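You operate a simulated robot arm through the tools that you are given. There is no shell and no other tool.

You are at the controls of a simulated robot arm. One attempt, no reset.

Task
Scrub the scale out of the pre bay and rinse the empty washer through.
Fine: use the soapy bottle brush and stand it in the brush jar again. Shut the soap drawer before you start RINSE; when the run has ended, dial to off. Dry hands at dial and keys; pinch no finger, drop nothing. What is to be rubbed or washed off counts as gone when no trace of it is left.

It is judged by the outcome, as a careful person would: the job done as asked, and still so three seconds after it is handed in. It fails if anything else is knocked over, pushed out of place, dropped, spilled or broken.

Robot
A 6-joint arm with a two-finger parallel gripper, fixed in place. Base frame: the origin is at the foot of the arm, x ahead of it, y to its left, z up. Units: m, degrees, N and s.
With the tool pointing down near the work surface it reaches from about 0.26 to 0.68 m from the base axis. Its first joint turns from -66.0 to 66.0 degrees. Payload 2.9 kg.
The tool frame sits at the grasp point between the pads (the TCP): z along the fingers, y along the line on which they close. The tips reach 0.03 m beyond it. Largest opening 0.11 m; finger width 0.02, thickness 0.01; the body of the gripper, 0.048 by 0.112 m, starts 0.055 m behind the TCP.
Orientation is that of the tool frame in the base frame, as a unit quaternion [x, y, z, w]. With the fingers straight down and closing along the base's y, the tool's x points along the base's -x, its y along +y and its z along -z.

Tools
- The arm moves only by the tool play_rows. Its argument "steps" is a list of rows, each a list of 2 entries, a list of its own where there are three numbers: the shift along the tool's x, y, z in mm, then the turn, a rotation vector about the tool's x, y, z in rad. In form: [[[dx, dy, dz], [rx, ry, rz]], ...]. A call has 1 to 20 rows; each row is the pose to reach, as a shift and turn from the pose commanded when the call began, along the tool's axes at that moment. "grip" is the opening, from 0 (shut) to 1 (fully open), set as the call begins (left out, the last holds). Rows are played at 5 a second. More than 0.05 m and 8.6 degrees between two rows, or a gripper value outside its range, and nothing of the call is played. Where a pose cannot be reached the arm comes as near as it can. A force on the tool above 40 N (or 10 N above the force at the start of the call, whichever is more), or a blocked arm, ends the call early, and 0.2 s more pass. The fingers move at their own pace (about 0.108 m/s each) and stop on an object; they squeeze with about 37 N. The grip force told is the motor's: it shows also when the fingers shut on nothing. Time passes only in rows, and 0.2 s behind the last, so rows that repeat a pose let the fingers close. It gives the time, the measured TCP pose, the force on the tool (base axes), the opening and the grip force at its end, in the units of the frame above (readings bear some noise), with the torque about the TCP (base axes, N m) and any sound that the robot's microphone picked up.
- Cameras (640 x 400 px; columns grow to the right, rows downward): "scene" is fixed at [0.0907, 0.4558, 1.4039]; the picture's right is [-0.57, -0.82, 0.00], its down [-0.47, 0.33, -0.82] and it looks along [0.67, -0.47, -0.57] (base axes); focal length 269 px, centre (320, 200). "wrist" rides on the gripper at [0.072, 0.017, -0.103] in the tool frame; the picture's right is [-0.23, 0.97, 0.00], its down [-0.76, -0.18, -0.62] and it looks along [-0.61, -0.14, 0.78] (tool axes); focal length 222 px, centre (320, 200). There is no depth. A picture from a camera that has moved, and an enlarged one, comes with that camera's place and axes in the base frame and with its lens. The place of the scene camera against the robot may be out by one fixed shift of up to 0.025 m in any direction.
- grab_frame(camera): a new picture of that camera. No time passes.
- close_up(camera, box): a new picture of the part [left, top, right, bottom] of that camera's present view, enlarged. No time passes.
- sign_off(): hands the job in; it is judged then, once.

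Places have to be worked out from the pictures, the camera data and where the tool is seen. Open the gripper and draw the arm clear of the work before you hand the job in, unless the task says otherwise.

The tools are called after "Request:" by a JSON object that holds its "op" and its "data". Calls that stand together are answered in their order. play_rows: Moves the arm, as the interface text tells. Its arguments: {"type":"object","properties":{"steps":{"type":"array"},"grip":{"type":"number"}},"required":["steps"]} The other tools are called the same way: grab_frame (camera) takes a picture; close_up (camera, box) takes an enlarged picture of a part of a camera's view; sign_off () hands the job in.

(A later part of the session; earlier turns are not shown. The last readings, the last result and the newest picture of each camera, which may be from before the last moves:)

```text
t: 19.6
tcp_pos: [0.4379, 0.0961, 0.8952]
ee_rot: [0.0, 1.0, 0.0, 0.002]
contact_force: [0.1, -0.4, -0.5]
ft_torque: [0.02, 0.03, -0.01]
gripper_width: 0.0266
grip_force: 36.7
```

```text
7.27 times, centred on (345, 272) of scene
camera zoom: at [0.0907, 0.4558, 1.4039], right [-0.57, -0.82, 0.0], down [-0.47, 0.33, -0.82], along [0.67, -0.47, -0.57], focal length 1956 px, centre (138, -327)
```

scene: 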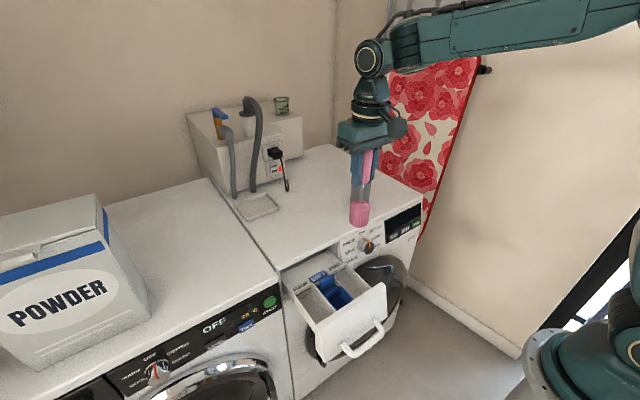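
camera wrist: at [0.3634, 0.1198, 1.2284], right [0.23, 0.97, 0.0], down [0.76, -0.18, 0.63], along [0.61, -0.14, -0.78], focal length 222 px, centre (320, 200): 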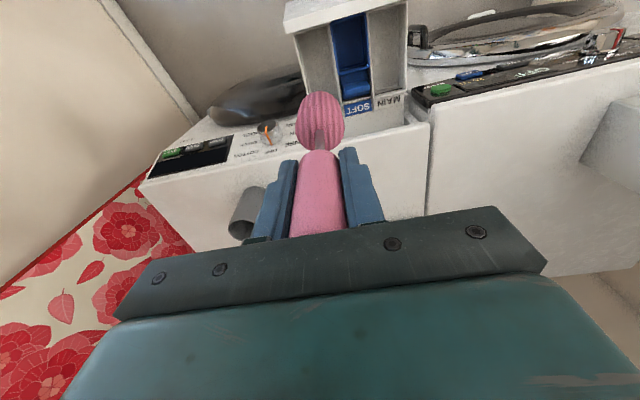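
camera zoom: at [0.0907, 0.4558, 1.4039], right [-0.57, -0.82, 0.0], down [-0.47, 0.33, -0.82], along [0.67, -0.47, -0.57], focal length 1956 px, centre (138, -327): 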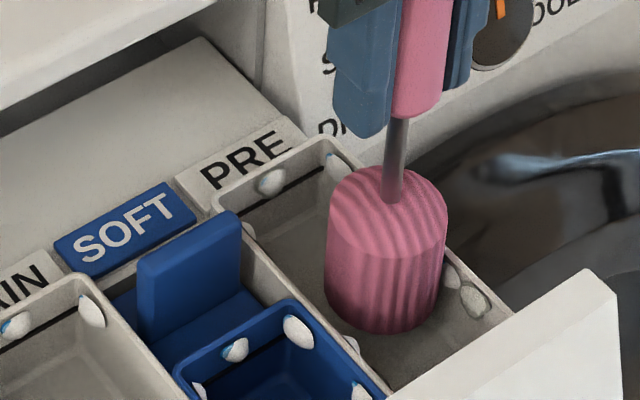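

Still no force at y≈0.096, though the head looks to be at the wall. I sweep along the -y wall, forward and back, and look at what it does to the patches.

Request:
{"op": "play_rows", "data": {"steps": [[[-8, -1, 0], [0, 0, 0]], [[-16, -1, 0], [0, 0, 0]], [[-24, -1, 0], [0, 0, 0]], [[-32, -1, 0], [0, 0, 0]], [[-20, -1, 0], [0, 0, 0]], [[-8, -1, 0], [0, 0, 0]], [[4, -1, 0], [0, 0, 0]], [[16, -1, 0], [0, 0, 0]], [[28, -1, 0], [0, 0, 0]], [[36, -1, 0], [0, 0, 0]], [[24, -1, 0], [0, 0, 0]], [[12, -1, 0], [0, 0, 0]], [[0, -1, 0], [0, 0, 0]]]}}

Request:
{"op": "close_up", "data": {"camera": "wrist", "box": [260, 30, 380, 130]}}

Request:
{"op": "close_up", "data": {"camera": "scene", "box": [315, 245, 375, 300]}}

```text
t: 22.4
tcp_pos: [0.4373, 0.0961, 0.8949]
ee_rot: [0.0, 1.0, 0.0, 0.001]
contact_force: [0.0, -0.3, -0.6]
ft_torque: [0.04, -0.02, -0.02]
gripper_width: 0.0265
grip_force: 36.9
```

```text
4.00 times, centred on (320, 80) of wrist
camera zoom: at [0.3648, 0.1137, 0.9967], right [0.23, 0.97, 0.0], down [0.76, -0.18, 0.63], along [0.61, -0.14, -0.78], focal length 888 px, centre (320, 680)
```

zoom: 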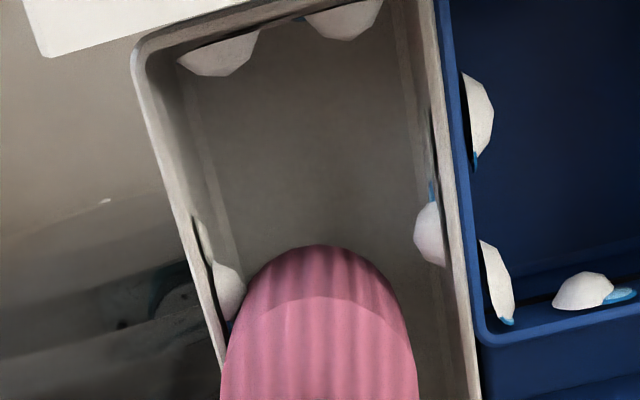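

```text
7.27 times, centred on (345, 272) of scene
camera zoom: at [0.0907, 0.4558, 1.4039], right [-0.57, -0.82, 0.0], down [-0.47, 0.33, -0.82], along [0.67, -0.47, -0.57], focal length 1956 px, centre (138, -327)
```

zoom: 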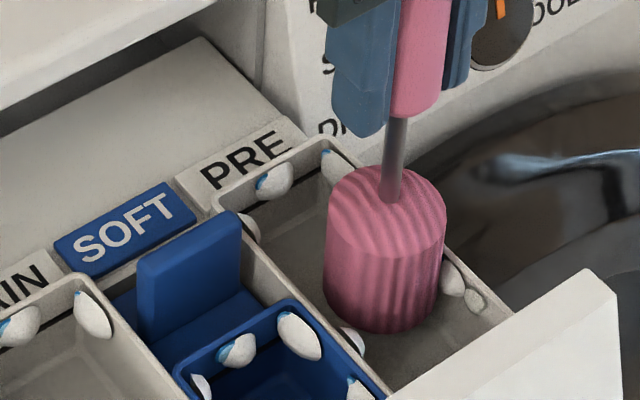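

The sweep works: suds swell and the scale on the -y wall is shrinking. I look closer at what remains there.

Request:
{"op": "close_up", "data": {"camera": "scene", "box": [350, 270, 374, 290]}}

Request:
{"op": "close_up", "data": {"camera": "wrist", "box": [280, 75, 330, 115]}}

```text
16.00 times, centred on (362, 280) of scene
camera zoom: at [0.0907, 0.4558, 1.4039], right [-0.57, -0.82, 0.0], down [-0.47, 0.33, -0.82], along [0.67, -0.47, -0.57], focal length 4303 px, centre (-352, -1080)
```

zoom: 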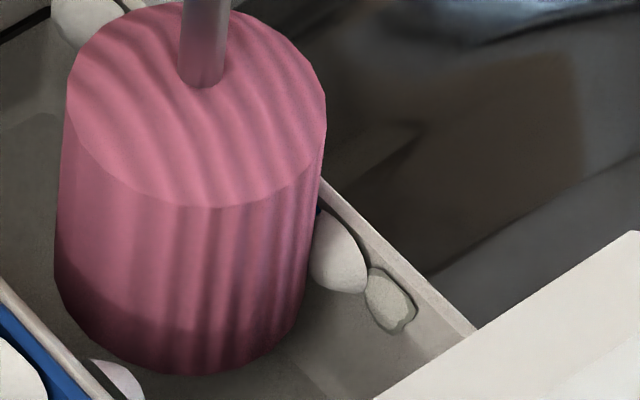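

```text
10.00 times, centred on (305, 95) of wrist
camera zoom: at [0.3648, 0.1137, 0.9967], right [0.23, 0.97, 0.0], down [0.76, -0.18, 0.63], along [0.61, -0.14, -0.78], focal length 2221 px, centre (470, 1250)
```

zoom: 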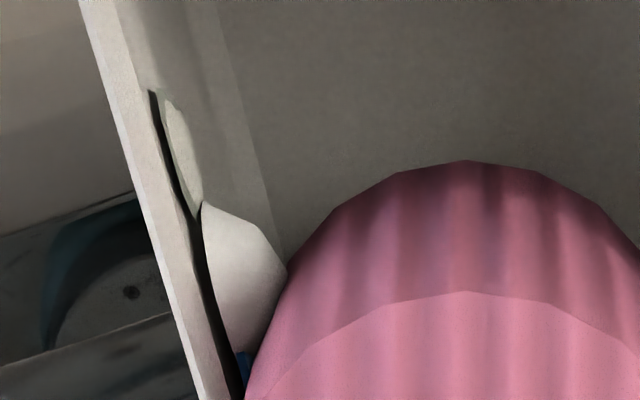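

The patch is down to roughly half its size. I press 1 mm further and make more passes over the full length of the -y wall.

Request:
{"op": "play_rows", "data": {"steps": [[[12, -1, 0], [0, 0, 0]], [[24, -1, 0], [0, 0, 0]], [[36, -1, 0], [0, 0, 0]], [[24, -1, 0], [0, 0, 0]], [[36, -1, 0], [0, 0, 0]], [[24, -1, 3], [0, 0, 0]], [[36, -1, 0], [0, 0, 0]], [[24, -1, -3], [0, 0, 0]], [[12, -1, 0], [0, 0, 0]], [[0, -1, 0], [0, 0, 0]], [[-12, -1, 0], [0, 0, 0]], [[-24, -1, 0], [0, 0, 0]], [[-34, -1, 0], [0, 0, 0]], [[-22, -1, 0], [0, 0, 0]], [[-10, -1, 3], [0, 0, 0]], [[-22, -1, 0], [0, 0, 0]], [[-34, -1, -3], [0, 0, 0]], [[-22, -1, 0], [0, 0, 0]], [[-10, -1, 0], [0, 0, 0]], [[0, 0, 0], [0, 0, 0]]]}}

Request:
{"op": "close_up", "data": {"camera": "wrist", "box": [260, 30, 380, 130]}}

Request:
{"op": "close_up", "data": {"camera": "scene", "box": [315, 245, 375, 300]}}

```text
t: 26.6
tcp_pos: [0.4385, 0.0965, 0.8943]
ee_rot: [0.001, 1.0, 0.0, 0.001]
contact_force: [0.2, -0.6, -1.4]
ft_torque: [0.02, 0.01, -0.01]
gripper_width: 0.0264
grip_force: 37.4
```

```text
4.00 times, centred on (320, 80) of wrist
camera zoom: at [0.3656, 0.1135, 0.9965], right [0.23, 0.97, 0.0], down [0.76, -0.18, 0.63], along [0.61, -0.14, -0.78], focal length 888 px, centre (320, 680)
```

zoom: 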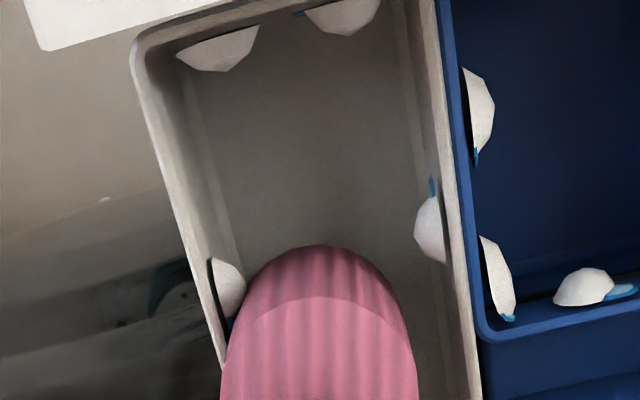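

```text
7.27 times, centred on (345, 272) of scene
camera zoom: at [0.0907, 0.4558, 1.4039], right [-0.57, -0.82, 0.0], down [-0.47, 0.33, -0.82], along [0.67, -0.47, -0.57], focal length 1956 px, centre (138, -327)
```

zoom: 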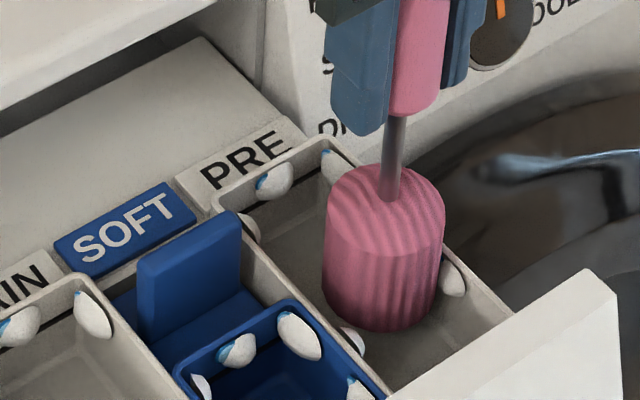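

The near -y patch is gone. Now the +y wall: I move across to y≈0.112 in small steps and sweep its full length.

Request:
{"op": "play_rows", "data": {"steps": [[[0, 6, 0], [0, 0, 0]], [[0, 11, 0], [0, 0, 0]], [[0, 14, 0], [0, 0, 0]], [[0, 15, 0], [0, 0, 0]], [[12, 15, 0], [0, 0, 0]], [[24, 15, 0], [0, 0, 0]], [[36, 15, 0], [0, 0, 0]], [[26, 15, 3], [0, 0, 0]], [[38, 15, 0], [0, 0, 0]], [[26, 15, -3], [0, 0, 0]], [[38, 15, 0], [0, 0, 0]], [[26, 15, 0], [0, 0, 0]], [[14, 15, 0], [0, 0, 0]], [[2, 15, 0], [0, 0, 0]], [[-10, 15, 0], [0, 0, 0]], [[-22, 15, 0], [0, 0, 0]], [[-34, 15, 0], [0, 0, 0]], [[-22, 15, 0], [0, 0, 0]], [[-34, 15, 0], [0, 0, 0]], [[-22, 15, 0], [0, 0, 0]]]}}

Request:
{"op": "close_up", "data": {"camera": "wrist", "box": [260, 30, 380, 130]}}

Request:
{"op": "close_up", "data": {"camera": "scene", "box": [315, 245, 375, 300]}}

```text
t: 30.8
tcp_pos: [0.4599, 0.1107, 0.8947]
ee_rot: [0.001, 1.0, 0.001, 0.001]
contact_force: [-0.4, 0.8, -0.6]
ft_torque: [0.0, 0.0, 0.0]
gripper_width: 0.0263
grip_force: 37.4
```

```text
4.00 times, centred on (320, 80) of wrist
camera zoom: at [0.387, 0.1277, 0.9968], right [0.23, 0.97, 0.0], down [0.76, -0.18, 0.63], along [0.61, -0.14, -0.78], focal length 888 px, centre (320, 680)
```

zoom: 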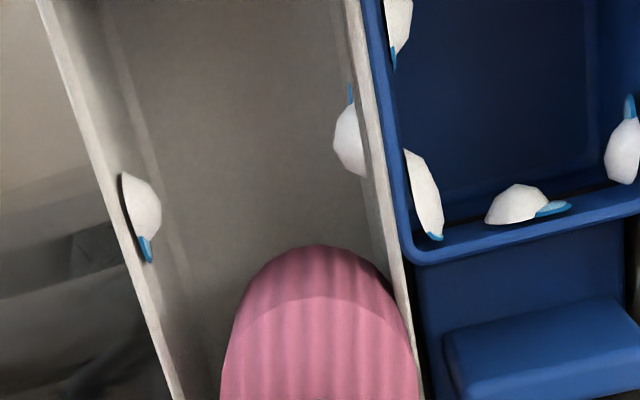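

```text
7.27 times, centred on (345, 272) of scene
camera zoom: at [0.0907, 0.4558, 1.4039], right [-0.57, -0.82, 0.0], down [-0.47, 0.33, -0.82], along [0.67, -0.47, -0.57], focal length 1956 px, centre (138, -327)
```

zoom: 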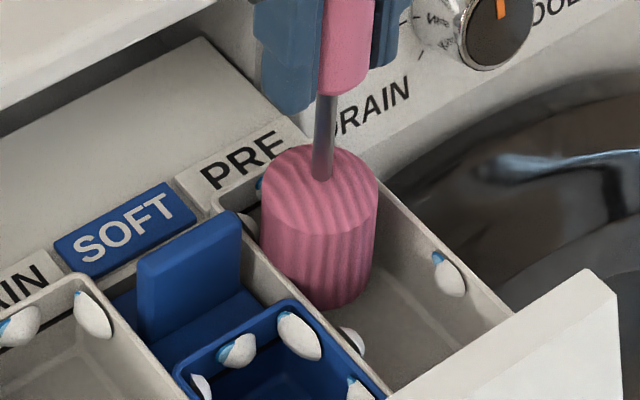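

The -y wall now shows only suds. Next the rear wall: I ease the head to x≈0.475 and sweep sideways across the bay.

Request:
{"op": "play_rows", "data": {"steps": [[[-8, -2, 0], [0, 0, 0]], [[-13, -3, 0], [0, 0, 0]], [[-15, -3, 0], [0, 0, 0]], [[-16, -6, 0], [0, 0, 0]], [[-17, -9, 0], [0, 0, 0]], [[-17, -12, 0], [0, 0, 0]], [[-17, -8, 2], [0, 0, 0]], [[-17, -4, 0], [0, 0, 0]], [[-17, -1, -2], [0, 0, 0]], [[-17, -5, 0], [0, 0, 0]], [[-17, -9, 2], [0, 0, 0]], [[-17, -5, 0], [0, 0, 0]], [[-17, -1, -2], [0, 0, 0]], [[-17, -5, 0], [0, 0, 0]], [[-10, -6, 0], [0, 0, 0]], [[5, -8, 0], [0, 0, 0]]]}}

Request:
{"op": "close_up", "data": {"camera": "wrist", "box": [260, 30, 380, 130]}}

Request:
{"op": "close_up", "data": {"camera": "scene", "box": [315, 245, 375, 300]}}

```text
t: 34.2
tcp_pos: [0.4541, 0.1026, 0.8956]
ee_rot: [0.001, 1.0, 0.001, 0.002]
contact_force: [0.2, -0.1, -0.1]
ft_torque: [0.0, 0.0, 0.0]
gripper_width: 0.0266
grip_force: 37.0
```

```text
4.00 times, centred on (320, 80) of wrist
camera zoom: at [0.3815, 0.1192, 0.9965], right [0.23, 0.97, 0.0], down [0.76, -0.18, 0.63], along [0.61, -0.14, -0.78], focal length 888 px, centre (320, 680)
```

zoom: 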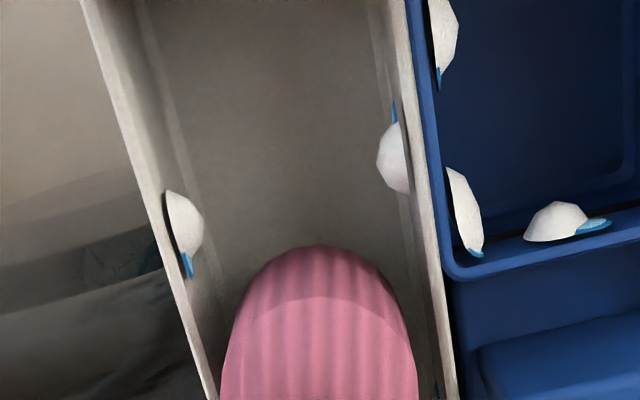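

```text
7.27 times, centred on (345, 272) of scene
camera zoom: at [0.0907, 0.4558, 1.4039], right [-0.57, -0.82, 0.0], down [-0.47, 0.33, -0.82], along [0.67, -0.47, -0.57], focal length 1956 px, centre (138, -327)
```

zoom: 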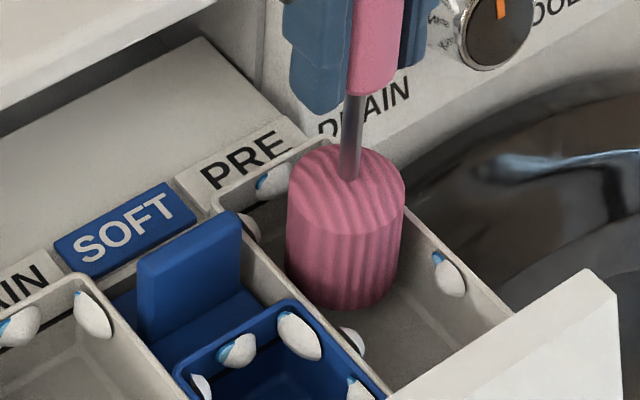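

Now the near wall: I bring the head back to x≈0.395 and sweep sideways across the patch at y≈0.10.

Request:
{"op": "play_rows", "data": {"steps": [[[14, 0, 0], [0, 0, 0]], [[28, 0, 0], [0, 0, 0]], [[42, 0, 0], [0, 0, 0]], [[51, 0, 0], [0, 0, 0]], [[55, 0, 0], [0, 0, 0]], [[57, -3, 0], [0, 0, 0]], [[58, -6, 0], [0, 0, 0]], [[58, -3, 2], [0, 0, 0]], [[58, 1, 0], [0, 0, 0]], [[58, 5, -2], [0, 0, 0]], [[58, 1, 0], [0, 0, 0]], [[58, -3, 2], [0, 0, 0]], [[58, -6, 0], [0, 0, 0]], [[58, -2, -2], [0, 0, 0]], [[58, 2, 0], [0, 0, 0]], [[58, 5, 0], [0, 0, 0]], [[58, 0, 0], [0, 0, 0]], [[50, 0, 0], [0, 0, 0]], [[40, 0, 0], [0, 0, 0]]]}}

Request:
{"op": "close_up", "data": {"camera": "wrist", "box": [260, 30, 380, 130]}}

Request:
{"op": "close_up", "data": {"camera": "scene", "box": [315, 245, 375, 300]}}

```text
t: 38.2
tcp_pos: [0.4153, 0.1031, 0.8942]
ee_rot: [0.001, 1.0, 0.0, 0.002]
contact_force: [0.2, 0.0, -0.9]
ft_torque: [0.01, -0.04, 0.0]
gripper_width: 0.0262
grip_force: 36.6
```

```text
4.00 times, centred on (320, 80) of wrist
camera zoom: at [0.3416, 0.1204, 0.9964], right [0.23, 0.97, 0.0], down [0.76, -0.18, 0.63], along [0.61, -0.14, -0.78], focal length 888 px, centre (320, 680)
```

zoom: 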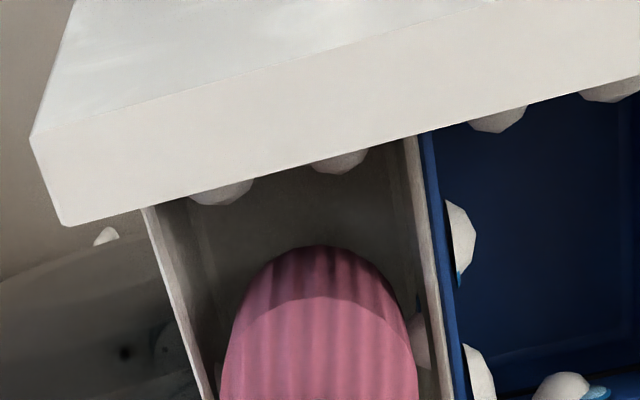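

```text
7.27 times, centred on (345, 272) of scene
camera zoom: at [0.0907, 0.4558, 1.4039], right [-0.57, -0.82, 0.0], down [-0.47, 0.33, -0.82], along [0.67, -0.47, -0.57], focal length 1956 px, centre (138, -327)
```

zoom: 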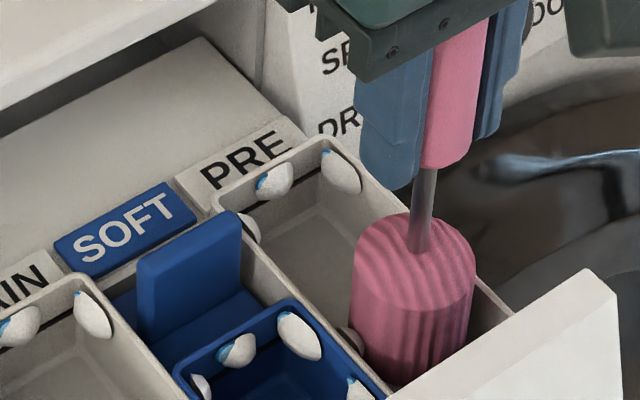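

The far half of the bay is in view now. I zoom on the rear wall and the side walls to see whether scale is hiding next to the suds.

Request:
{"op": "close_up", "data": {"camera": "scene", "box": [328, 260, 358, 282]}}

Request:
{"op": "close_up", "data": {"camera": "wrist", "box": [280, 50, 370, 110]}}

```text
16.00 times, centred on (343, 271) of scene
camera zoom: at [0.0907, 0.4558, 1.4039], right [-0.57, -0.82, 0.0], down [-0.47, 0.33, -0.82], along [0.67, -0.47, -0.57], focal length 4303 px, centre (-48, -936)
```

zoom: 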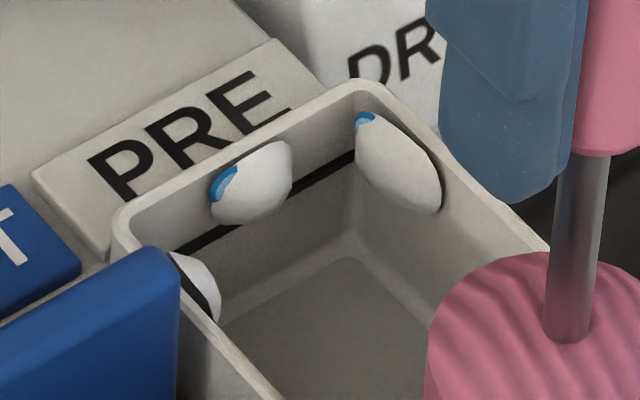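

```text
6.67 times, centred on (325, 80) of wrist
camera zoom: at [0.3416, 0.1204, 0.9964], right [0.23, 0.97, 0.0], down [0.76, -0.18, 0.63], along [0.61, -0.14, -0.78], focal length 1481 px, centre (287, 1000)
```

zoom: 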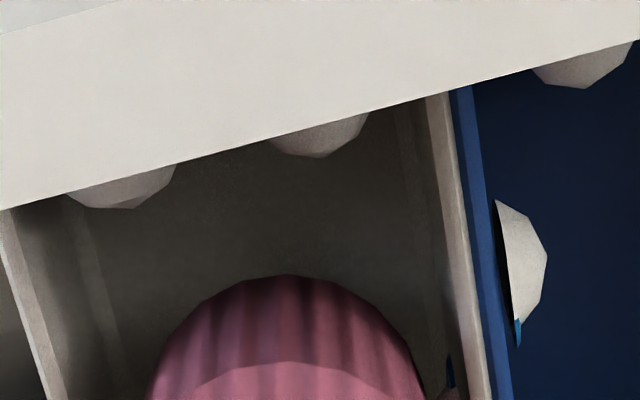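

Suds cover the spot of the rear patch, so I can't tell yet. I lift the head out above the drawer, still over the bay, to inspect all walls.

Request:
{"op": "play_rows", "data": {"steps": [[[-10, 0, 0], [0, 0, 0]], [[-20, 0, -10], [0, 0, 0]], [[-20, 0, -30], [0, 0, 0]], [[-20, 0, -50], [0, 0, 0]], [[-20, 0, -70], [0, 0, 0]], [[-20, 0, -90], [0, 0, 0]], [[-20, 0, -110], [0, 0, 0]], [[-20, 0, -130], [0, 0, 0]]]}}

Request:
{"op": "close_up", "data": {"camera": "scene", "box": [325, 258, 373, 292]}}

Request:
{"op": "close_up", "data": {"camera": "wrist", "box": [270, 20, 430, 130]}}

Request:
{"op": "grab_frame", "data": {"camera": "scene"}}

```text
t: 40.0
tcp_pos: [0.4338, 0.1014, 1.0244]
ee_rot: [0.0, 1.0, 0.0, 0.002]
contact_force: [0.0, 0.2, -0.2]
ft_torque: [0.02, -0.02, 0.02]
gripper_width: 0.0264
grip_force: 37.1
```

```text
11.76 times, centred on (349, 275) of scene
camera zoom: at [0.0907, 0.4558, 1.4039], right [-0.57, -0.82, 0.0], down [-0.47, 0.33, -0.82], along [0.67, -0.47, -0.57], focal length 3164 px, centre (-21, -682)
```

zoom: 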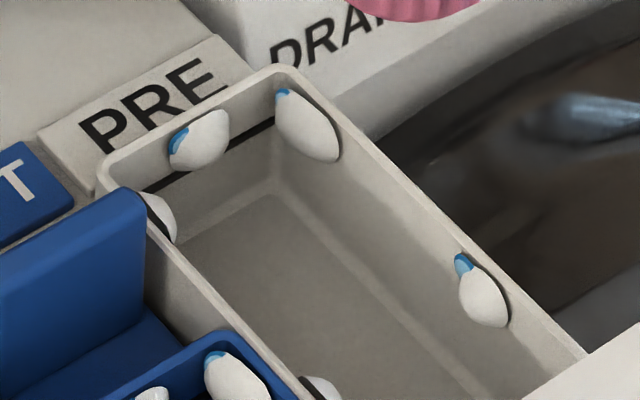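

```text
3.64 times, centred on (350, 75) of wrist
camera zoom: at [0.3606, 0.1194, 1.1269], right [0.23, 0.97, 0.0], down [0.76, -0.18, 0.63], along [0.61, -0.14, -0.78], focal length 808 px, centre (211, 654)
```

zoom: 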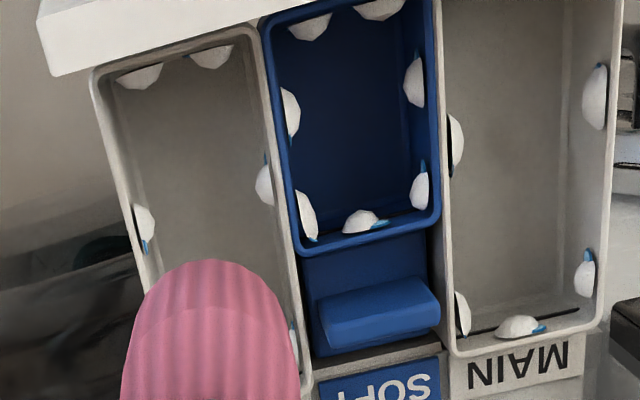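

```text
taken
```

scene: 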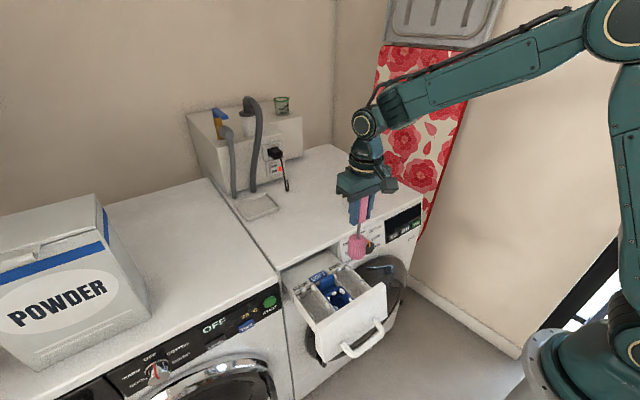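

Both side patches on the -y wall are gone. I shift the brush sideways, over the space in front of the machine, to look at the +y and rear walls without the head in the way.

Request:
{"op": "play_rows", "data": {"steps": [[[30, -10, 0], [0, 0, 0]], [[60, -25, 0], [0, 0, 0]], [[80, -55, 0], [0, 0, 0]], [[80, -85, 0], [0, 0, 0]], [[80, -100, 0], [0, 0, 0]], [[80, -100, 0], [0, 0, 0]]]}}

Request:
{"op": "grab_frame", "data": {"camera": "wrist"}}

Request:
{"op": "close_up", "data": {"camera": "wrist", "box": [320, 50, 480, 160]}}

```text
t: 41.4
tcp_pos: [0.3542, 0.0009, 1.0238]
ee_rot: [0.0, 1.0, 0.0, 0.001]
contact_force: [0.0, -0.9, -1.0]
ft_torque: [0.0, 0.0, -0.03]
gripper_width: 0.0263
grip_force: 36.9
```

```text
taken
camera wrist: at [0.2809, 0.0196, 1.1261], right [0.23, 0.97, 0.0], down [0.76, -0.18, 0.63], along [0.61, -0.14, -0.78], focal length 222 px, centre (320, 200)
```

wrist: 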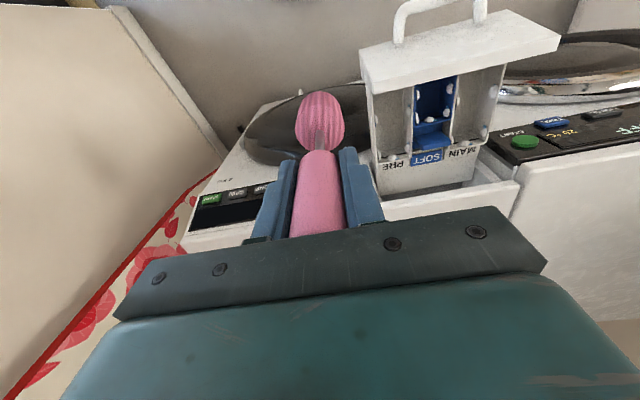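

```text
3.64 times, centred on (400, 105) of wrist
camera zoom: at [0.2809, 0.0196, 1.1261], right [0.23, 0.97, 0.0], down [0.76, -0.18, 0.63], along [0.61, -0.14, -0.78], focal length 808 px, centre (29, 546)
```

zoom: 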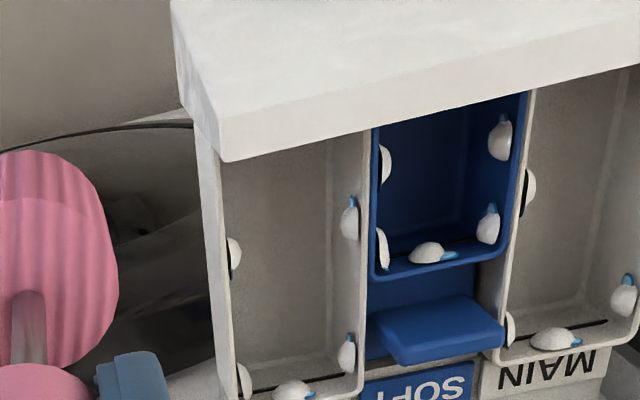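

Request:
{"op": "close_up", "data": {"camera": "wrist", "box": [368, 90, 428, 160]}}

Request:
{"op": "close_up", "data": {"camera": "wrist", "box": [385, 135, 425, 165]}}

```text
5.71 times, centred on (398, 125) of wrist
camera zoom: at [0.2809, 0.0196, 1.1261], right [0.23, 0.97, 0.0], down [0.76, -0.18, 0.63], along [0.61, -0.14, -0.78], focal length 1269 px, centre (-126, 629)
```

zoom: 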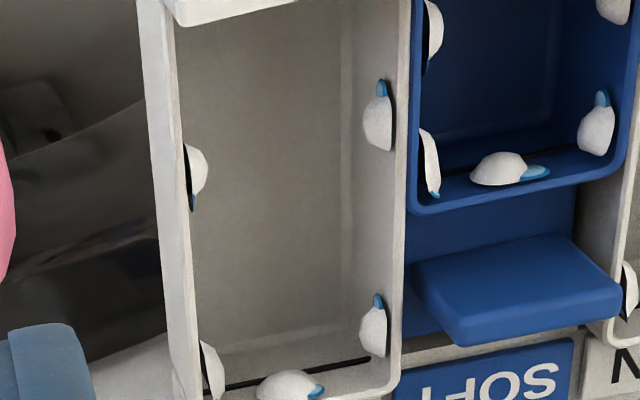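

```text
13.33 times, centred on (405, 150) of wrist
camera zoom: at [0.2809, 0.0196, 1.1261], right [0.23, 0.97, 0.0], down [0.76, -0.18, 0.63], along [0.61, -0.14, -0.78], focal length 2962 px, centre (-813, 867)
```

zoom: 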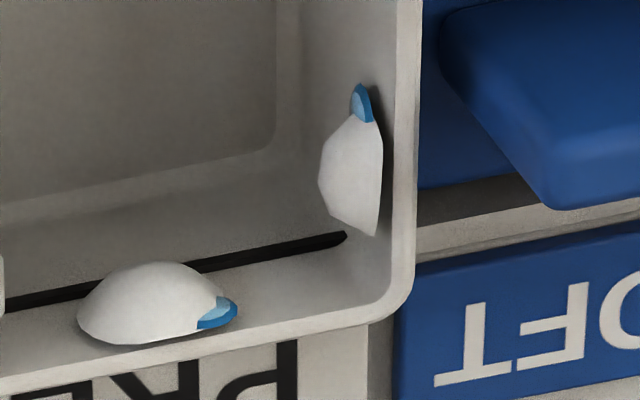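

From here the +y wall is free of scale (only suds), but the rear spot is still partly covered by suds. I go back in for extra scrubbing of the rear and near walls to be sure.

Request:
{"op": "play_rows", "data": {"steps": [[[-15, 35, 0], [0, 0, 0]], [[-40, 65, 0], [0, 0, 0]], [[-65, 90, 0], [0, 0, 0]], [[-80, 100, 0], [0, 0, 0]], [[-80, 100, 30], [0, 0, 0]], [[-80, 100, 60], [0, 0, 0]], [[-80, 100, 90], [0, 0, 0]], [[-80, 100, 110], [0, 0, 0]], [[-80, 100, 130], [0, 0, 0]], [[-95, 100, 131], [0, 0, 0]], [[-110, 100, 131], [0, 0, 0]], [[-118, 100, 131], [0, 0, 0]], [[-122, 100, 131], [0, 0, 0]], [[-123, 103, 131], [0, 0, 0]], [[-123, 107, 131], [0, 0, 0]], [[-123, 100, 128], [0, 0, 0]], [[-123, 94, 131], [0, 0, 0]], [[-123, 100, 135], [0, 0, 0]], [[-123, 107, 131], [0, 0, 0]], [[-123, 100, 128], [0, 0, 0]]]}}

```text
t: 45.6
tcp_pos: [0.4781, 0.1032, 0.8974]
ee_rot: [0.0, 1.0, 0.0, 0.001]
contact_force: [-0.6, -0.5, 0.2]
ft_torque: [-0.02, 0.01, 0.01]
gripper_width: 0.0261
grip_force: 37.1
```

Forces stay near zero, so the drawer is not being pushed. I continue with more strokes on the rear wall, then go to the near wall.

Request:
{"op": "play_rows", "data": {"steps": [[[0, 7, 3], [0, 0, 0]], [[-1, 0, 6], [0, 0, 0]], [[-1, -7, 3], [0, 0, 0]], [[-1, 0, -2], [0, 0, 0]], [[-1, 7, 3], [0, 0, 0]], [[-1, 0, 6], [0, 0, 0]], [[0, -6, 3], [0, 0, 0]], [[8, -2, 3], [0, 0, 0]], [[24, 0, 3], [0, 0, 0]], [[40, 0, 3], [0, 0, 0]], [[56, 0, 3], [0, 0, 0]], [[70, 0, 3], [0, 0, 0]], [[78, 0, 3], [0, 0, 0]], [[81, -6, 3], [0, 0, 0]], [[82, 0, 6], [0, 0, 0]], [[82, 6, 2], [0, 0, 0]], [[82, 0, -2], [0, 0, 0]], [[82, -7, 2], [0, 0, 0]], [[82, 0, 6], [0, 0, 0]], [[82, 6, 2], [0, 0, 0]]]}}

```text
t: 49.8
tcp_pos: [0.3957, 0.1104, 0.8936]
ee_rot: [0.0, 1.0, -0.001, 0.001]
contact_force: [0.6, 0.7, 0.3]
ft_torque: [0.03, -0.01, -0.02]
gripper_width: 0.0266
grip_force: 37.1
```

More strokes on the near wall, then I centre the head and lift it out.

Request:
{"op": "play_rows", "data": {"steps": [[[0, -6, -4], [0, 0, 0]], [[0, -13, 0], [0, 0, 0]], [[1, -6, 4], [0, 0, 0]], [[1, 0, 0], [0, 0, 0]], [[1, -6, -4], [0, 0, 0]], [[1, -13, 0], [0, 0, 0]], [[1, -6, 4], [0, 0, 0]], [[0, -6, 0], [0, 0, 0]], [[-14, -6, 0], [0, 0, 0]], [[-28, -6, 0], [0, 0, 0]], [[-40, -6, 0], [0, 0, 0]], [[-40, -6, -15], [0, 0, 0]], [[-40, -6, -35], [0, 0, 0]], [[-40, -6, -55], [0, 0, 0]], [[-40, -6, -80], [0, 0, 0]], [[-40, -6, -105], [0, 0, 0]], [[-40, -6, -135], [0, 0, 0]], [[-40, -6, -165], [0, 0, 0]], [[-40, -6, -190], [0, 0, 0]]]}}

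Request:
{"op": "close_up", "data": {"camera": "scene", "box": [325, 258, 373, 292]}}

Request:
{"op": "grab_frame", "data": {"camera": "scene"}}

```text
t: 53.8
tcp_pos: [0.4339, 0.1012, 1.0839]
ee_rot: [0.001, 1.0, 0.001, 0.002]
contact_force: [0.0, 0.6, 0.2]
ft_torque: [-0.01, -0.01, -0.02]
gripper_width: 0.0265
grip_force: 36.7
```

```text
11.76 times, centred on (349, 275) of scene
camera zoom: at [0.0907, 0.4558, 1.4039], right [-0.57, -0.82, 0.0], down [-0.47, 0.33, -0.82], along [0.67, -0.47, -0.57], focal length 3164 px, centre (-21, -682)
```

zoom: 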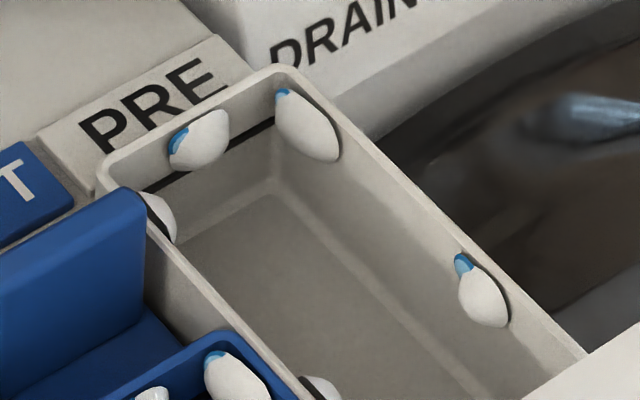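

```text
taken
```

scene: 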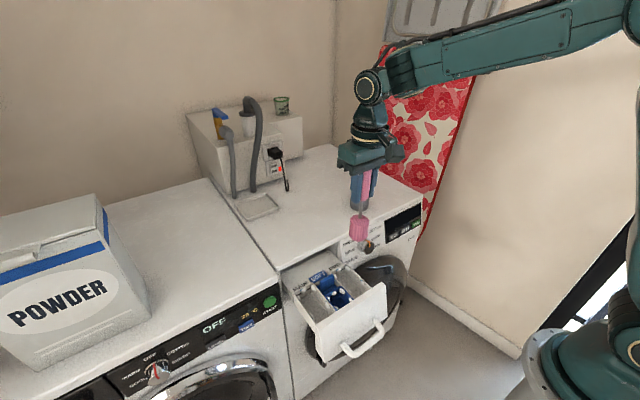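

Suds are unchanged and no scale shows from this side. I tilt back over the machine top once more, with the brush held, to look at the near wall.

Request:
{"op": "play_rows", "data": {"steps": [[[-25, -15, 0], [0, 0.1, 0]], [[-50, -30, 8], [0, 0.2, 0]], [[-75, -45, 16], [0, 0.3, 0]], [[-96, -54, 25], [0, 0.4, 0]], [[-96, -54, 25], [0, 0.5, 0]], [[-96, -54, 25], [0, 0.5, 0]]]}}

Request:
{"op": "grab_frame", "data": {"camera": "wrist"}}

Request:
{"op": "close_up", "data": {"camera": "wrist", "box": [300, 20, 420, 120]}}

```text
t: 55.2
tcp_pos: [0.5295, 0.0471, 1.0594]
ee_rot: [0.0, 0.969, 0.0, -0.246]
contact_force: [0.0, -0.6, -0.8]
ft_torque: [0.03, 0.01, 0.03]
gripper_width: 0.0263
grip_force: 37.2
out of reach, approached as far as the arm can: row 3
```

```text
taken
camera wrist: at [0.5154, 0.0645, 1.184], right [0.2, 0.97, -0.11], down [0.97, -0.18, 0.18], along [0.16, -0.14, -0.98], focal length 222 px, centre (320, 200)
```

wrist: 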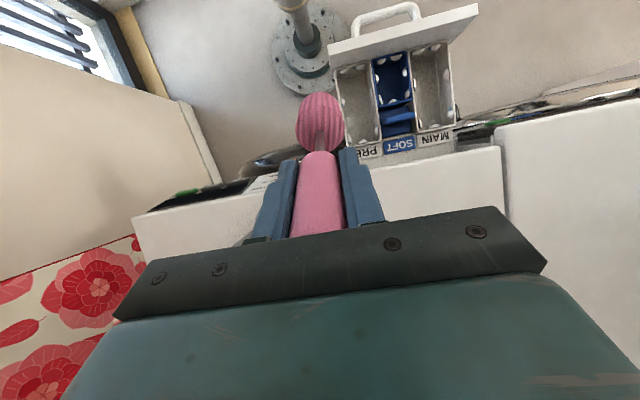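

```text
4.00 times, centred on (360, 70) of wrist
camera zoom: at [0.5154, 0.0645, 1.184], right [0.2, 0.97, -0.11], down [0.97, -0.18, 0.18], along [0.16, -0.14, -0.98], focal length 888 px, centre (160, 720)
```

zoom: 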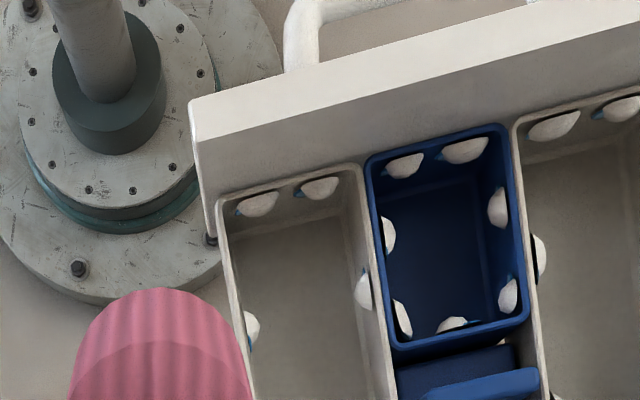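

Request:
{"op": "close_up", "data": {"camera": "wrist", "box": [332, 58, 396, 98]}}

Request:
{"op": "close_up", "data": {"camera": "wrist", "box": [335, 62, 365, 82]}}

```text
10.00 times, centred on (364, 78) of wrist
camera zoom: at [0.5154, 0.0645, 1.184], right [0.2, 0.97, -0.11], down [0.97, -0.18, 0.18], along [0.16, -0.14, -0.98], focal length 2221 px, centre (-120, 1420)
```

zoom: 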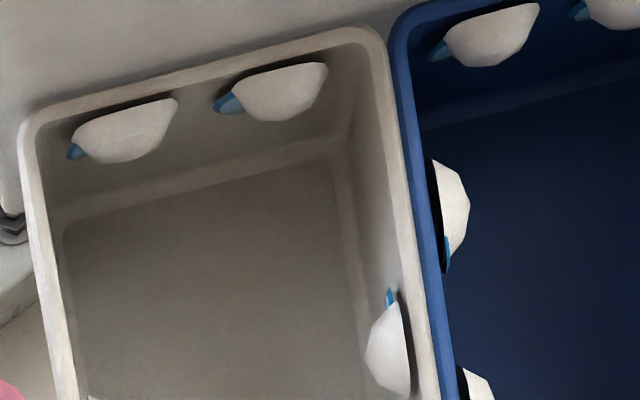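

```text
16.00 times, centred on (350, 72) of wrist
camera zoom: at [0.5154, 0.0645, 1.184], right [0.2, 0.97, -0.11], down [0.97, -0.18, 0.18], along [0.16, -0.14, -0.98], focal length 3554 px, centre (-160, 2248)
```

zoom: 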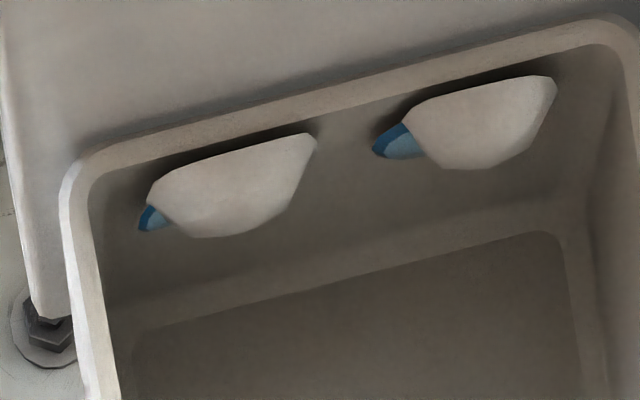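

Between the suds the near wall is clean where the patch was. For the rear spot I look from the +y side, where the suds should hide less; I straighten the tool and move there.

Request:
{"op": "play_rows", "data": {"steps": [[[22.6, 28, 14.2], [0, -0.085, 0]], [[45, 56, 28.5], [0, -0.17, 0]], [[68, 85, 42.7], [0, -0.25, 0]], [[90, 113, 57], [0, -0.335, 0]], [[113, 141, 71], [0, -0.42, 0]], [[135.6, 170, 85.5], [0, -0.5, 0]], [[135.6, 170, 85.5], [0, -0.5, 0]]]}}

Request:
{"op": "grab_frame", "data": {"camera": "wrist"}}

```text
t: 56.8
tcp_pos: [0.4585, 0.2526, 1.1465]
ee_rot: [0.001, 1.0, -0.001, 0.001]
contact_force: [-1.2, 0.0, -0.6]
ft_torque: [0.02, 0.02, -0.01]
gripper_width: 0.0262
grip_force: 37.4
out of reach, approached as far as the arm can: row 3, 4, 5, 6, 7
```

```text
taken
camera wrist: at [0.3872, 0.2699, 1.2495], right [0.23, 0.97, 0.0], down [0.76, -0.18, 0.63], along [0.61, -0.14, -0.78], focal length 222 px, centre (320, 200)
```

wrist: 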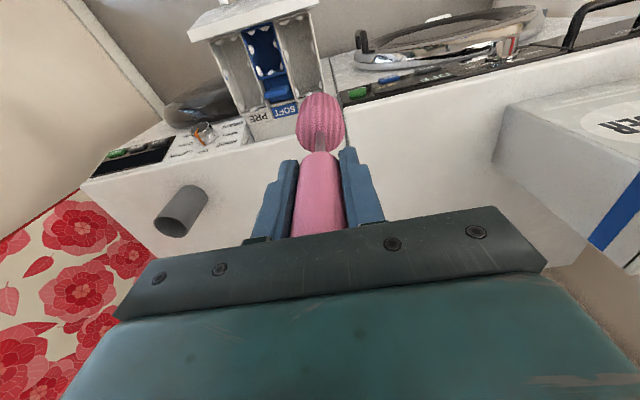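

The arm stopped short of the asked pose, at (0.459, 0.253, 1.147), with nothing touched. I hold for a moment to see whether it settles, and take the view from here.

Request:
{"op": "play_rows", "data": {"steps": [[[0, 0, 0], [0, 0, 0]], [[0, 0, 0], [0, 0, 0]]]}}

Request:
{"op": "close_up", "data": {"camera": "wrist", "box": [210, 30, 310, 130]}}

Request:
{"op": "grab_frame", "data": {"camera": "scene"}}

```text
t: 57.4
tcp_pos: [0.4599, 0.2519, 1.147]
ee_rot: [0.0, 1.0, -0.001, 0.0]
contact_force: [-1.1, 0.9, -0.7]
ft_torque: [-0.03, -0.02, -0.03]
gripper_width: 0.0263
grip_force: 37.1
```

```text
4.00 times, centred on (260, 80) of wrist
camera zoom: at [0.3874, 0.2695, 1.2492], right [0.23, 0.97, 0.0], down [0.76, -0.18, 0.62], along [0.61, -0.14, -0.78], focal length 888 px, centre (560, 680)
```

zoom: 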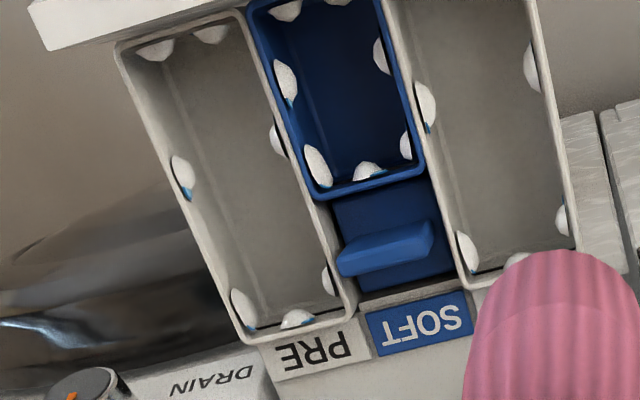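

```text
taken
```

scene: 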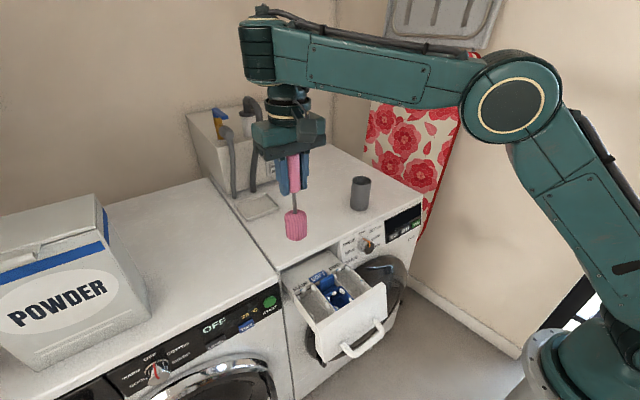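

The view from here is good. I zoom on the rear wall of the pre bay.

Request:
{"op": "close_up", "data": {"camera": "wrist", "box": [235, 92, 275, 122]}}

Request:
{"op": "close_up", "data": {"camera": "wrist", "box": [222, 30, 272, 70]}}

```text
13.33 times, centred on (255, 107) of wrist
camera zoom: at [0.3874, 0.2695, 1.2492], right [0.23, 0.97, 0.0], down [0.76, -0.18, 0.62], along [0.61, -0.14, -0.78], focal length 2962 px, centre (1187, 1440)
```

zoom: 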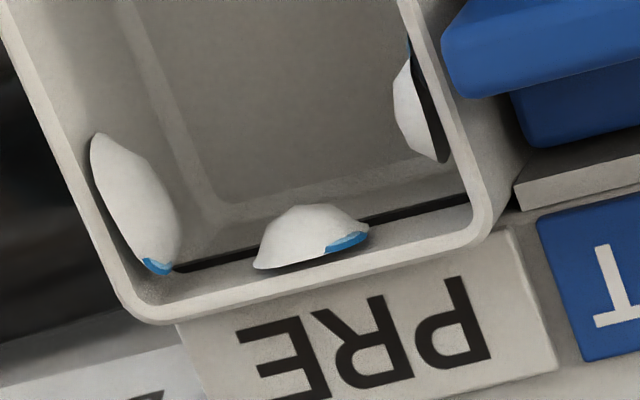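

```text
10.00 times, centred on (247, 50) of wrist
camera zoom: at [0.3874, 0.2695, 1.2492], right [0.23, 0.97, 0.0], down [0.76, -0.18, 0.62], along [0.61, -0.14, -0.78], focal length 2221 px, centre (1050, 1700)
```

zoom: 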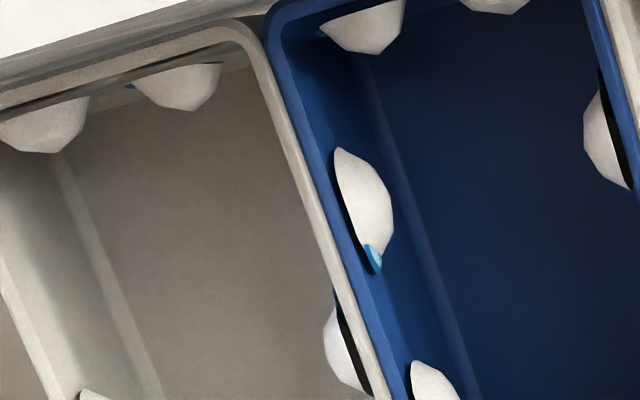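

No scale is visible beside the suds, but the rear spot lies right under one, so I will scrub that wall once more to be safe. I go back above the bay centre first.

Request:
{"op": "play_rows", "data": {"steps": [[[5, -30, 10], [0, 0, 0]], [[10, -60, 20], [0, 0, 0]], [[15, -90, 35], [0, 0, 0]], [[20, -120, 50], [0, 0, 0]], [[24, -148, 67], [0, 0, 0]], [[24, -148, 67], [0, 0, 0]], [[24, -148, 67], [0, 0, 0]]]}}

Request:
{"op": "close_up", "data": {"camera": "wrist", "box": [240, 20, 420, 160]}}

```text
t: 59.0
tcp_pos: [0.5016, 0.1353, 1.1519]
ee_rot: [0.0, 1.0, -0.002, 0.002]
contact_force: [0.3, -0.9, -0.5]
ft_torque: [-0.04, -0.05, -0.01]
gripper_width: 0.0265
grip_force: 37.4
out of reach, approached as far as the arm can: row 1, 2, 3, 4, 5, 6, 7
```

```text
2.86 times, centred on (330, 90) of wrist
camera zoom: at [0.4294, 0.1516, 1.2546], right [0.23, 0.97, 0.0], down [0.76, -0.18, 0.62], along [0.61, -0.14, -0.78], focal length 635 px, centre (291, 514)
```

zoom: 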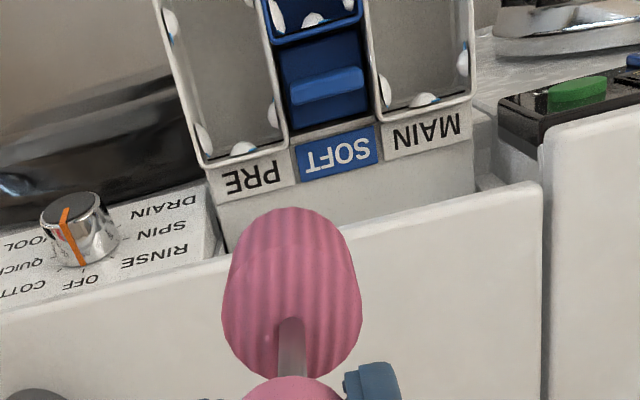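

The arm again stopped short, at (0.50, 0.135, 1.152), nothing touched; it seems caught at some joint limit in this posture. I look at the whole arm before going on.

Request:
{"op": "grab_frame", "data": {"camera": "scene"}}

```text
taken
```

scene: 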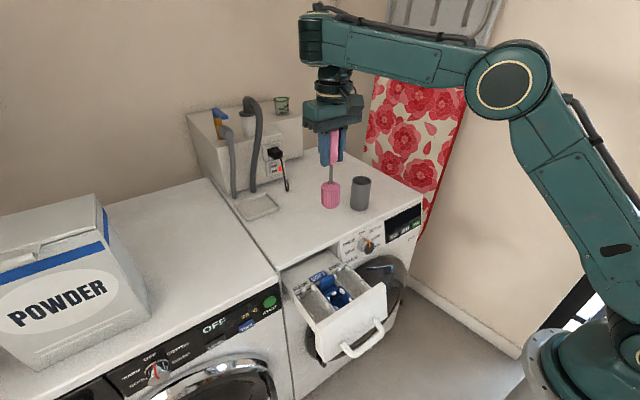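

The forearm is level and the elbow at about (0.24, 0.07, 1.32); nothing blocks it visibly. I test a small move, away from the base and slightly up, to learn where the commanded pose stands.

Request:
{"op": "play_rows", "data": {"steps": [[[-10, 0, -5], [0, 0, 0]], [[-20, 0, -10], [0, 0, 0]], [[-20, 0, -10], [0, 0, 0]]]}}

```text
t: 59.8
tcp_pos: [0.5222, 0.1337, 1.1611]
ee_rot: [0.001, 1.0, 0.0, 0.002]
contact_force: [-0.3, -1.1, -0.6]
ft_torque: [0.02, -0.01, -0.01]
gripper_width: 0.0265
grip_force: 37.5
```

The reference is the reached pose, and it moved exactly as asked. Now I try toward the base in small slow steps at this height.

Request:
{"op": "play_rows", "data": {"steps": [[[8, 0, 0], [0, 0, 0]], [[16, 0, 0], [0, 0, 0]], [[24, 0, 0], [0, 0, 0]], [[32, 0, 0], [0, 0, 0]], [[40, 0, 0], [0, 0, 0]], [[40, 0, 0], [0, 0, 0]]]}}

Request:
{"op": "grab_frame", "data": {"camera": "scene"}}

```text
t: 61.2
tcp_pos: [0.4939, 0.1229, 1.1669]
ee_rot: [0.0, 1.0, -0.014, -0.002]
contact_force: [-0.6, 0.2, -0.7]
ft_torque: [0.03, 0.0, -0.02]
gripper_width: 0.0265
grip_force: 37.1
out of reach, approached as far as the arm can: row 5, 6
```

```text
taken
```

scene: 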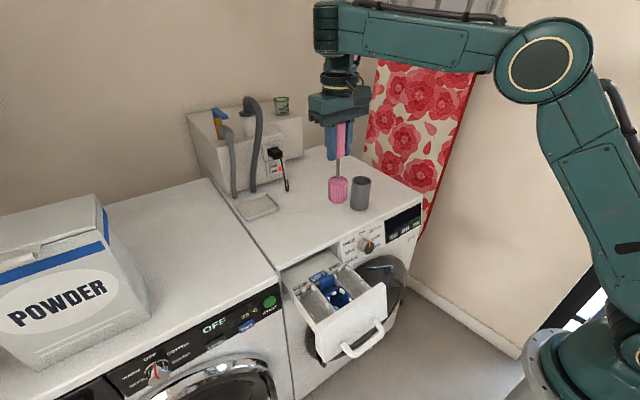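

Moving inward, the arm reaches a joint limit near r≈0.51 in this wrist posture, which it took on when I tilted back. I go outward, away from the jar, to a far pose like the one where it changed back before, and correct the small roll.

Request:
{"op": "play_rows", "data": {"steps": [[[-15, 0, 0], [-0.014, 0, 0]], [[-30, 0, 0], [-0.028, 0, 0]], [[-55, -12, 5], [-0.028, 0, 0]], [[-80, -24, 10], [-0.028, 0, 0]], [[-105, -36, 20], [-0.028, 0, 0]], [[-128, -43, 27], [-0.028, 0, 0]], [[-128, -43, 37], [-0.028, 0, 0]], [[-128, -43, 37], [-0.028, 0, 0]]]}}

Request:
{"op": "grab_frame", "data": {"camera": "scene"}}

```text
t: 63.0
tcp_pos: [0.6112, 0.0888, 1.1242]
ee_rot: [0.001, 1.0, 0.014, 0.002]
contact_force: [-0.1, 0.0, -0.8]
ft_torque: [-0.01, -0.01, 0.05]
gripper_width: 0.0263
grip_force: 37.2
```

```text
taken
```

scene: 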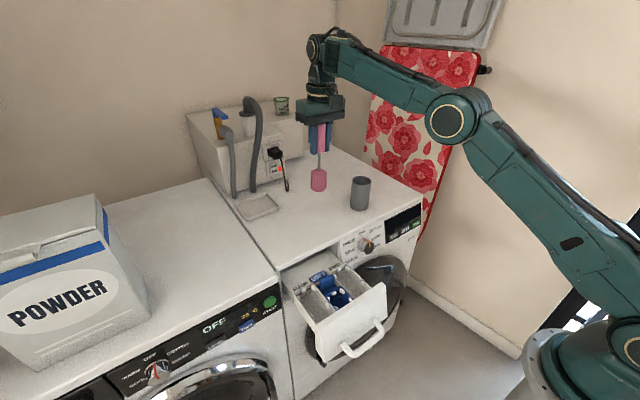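

The arm is back in the earlier posture and nothing was touched. I undo the small roll and move inward toward the bay centre again.

Request:
{"op": "play_rows", "data": {"steps": [[[20, 2, 0], [0.014, 0, 0]], [[45, 4, 0], [0.028, 0, 0]], [[75, 6, 0], [0.028, 0, 0]], [[105, 8, 0], [0.028, 0, 0]], [[135, 10, 0], [0.028, 0, 0]], [[160, 12, 0], [0.028, 0, 0]], [[174, 13, 0], [0.028, 0, 0]], [[174, 13, 0], [0.028, 0, 0]]]}}

Request:
{"op": "grab_frame", "data": {"camera": "scene"}}

```text
t: 64.8
tcp_pos: [0.4895, 0.1067, 1.169]
ee_rot: [0.001, 1.0, 0.001, 0.002]
contact_force: [-0.4, 0.6, -1.6]
ft_torque: [0.0, 0.04, -0.01]
gripper_width: 0.0264
grip_force: 37.2
out of reach, approached as far as the arm can: row 4, 5, 6, 7, 8
```

```text
taken
```

scene: 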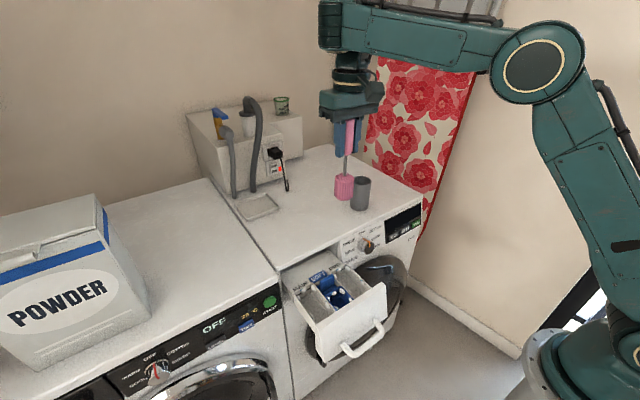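

Stopped again at r≈0.50, z≈1.169. I zoom in on the wrist to understand the joint posture.

Request:
{"op": "close_up", "data": {"camera": "scene", "box": [300, 0, 420, 140]}}

Request:
{"op": "close_up", "data": {"camera": "scene", "box": [480, 0, 640, 400]}}

```text
2.86 times, centred on (360, 70) of scene
camera zoom: at [0.0907, 0.4558, 1.4039], right [-0.57, -0.82, 0.0], down [-0.47, 0.33, -0.82], along [0.67, -0.47, -0.57], focal length 768 px, centre (206, 571)
```

zoom: 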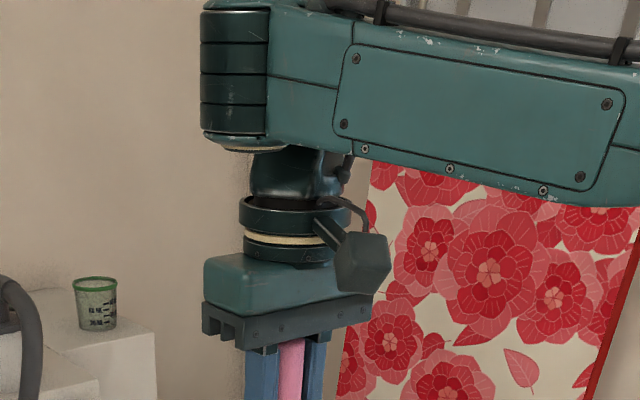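

```text
1.00 times, centred on (560, 200) of scene (not enlarged: the box is as wide or as high as the picture)
camera zoom: at [0.0907, 0.4558, 1.4039], right [-0.57, -0.82, 0.0], down [-0.47, 0.33, -0.82], along [0.67, -0.47, -0.57], focal length 269 px, centre (80, 200)
```

zoom: 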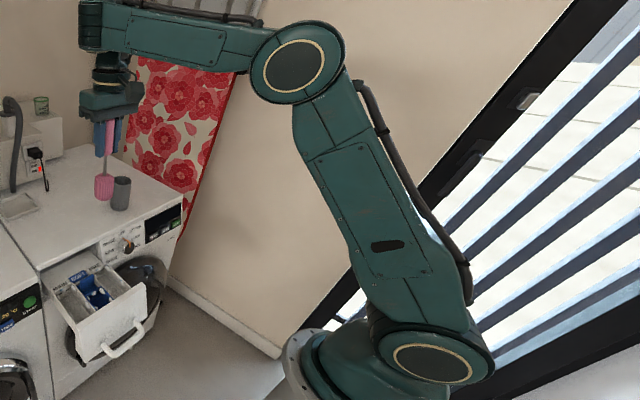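

The wrist has rolled into another branch than it had while scrubbing. I ease outward over the free part of the machine top and down a little, as that brought the earlier posture back the first time; first a small step to know the reference.

Request:
{"op": "play_rows", "data": {"steps": [[[-10, 0, 0], [0, 0, 0]], [[-20, 0, 0], [0, 0, 0]], [[-20, 0, 0], [0, 0, 0]]]}}

```text
t: 65.6
tcp_pos: [0.5093, 0.1064, 1.1692]
ee_rot: [0.0, 1.0, 0.0, 0.001]
contact_force: [0.9, 0.4, -0.5]
ft_torque: [0.01, 0.0, -0.02]
gripper_width: 0.0265
grip_force: 36.4
```

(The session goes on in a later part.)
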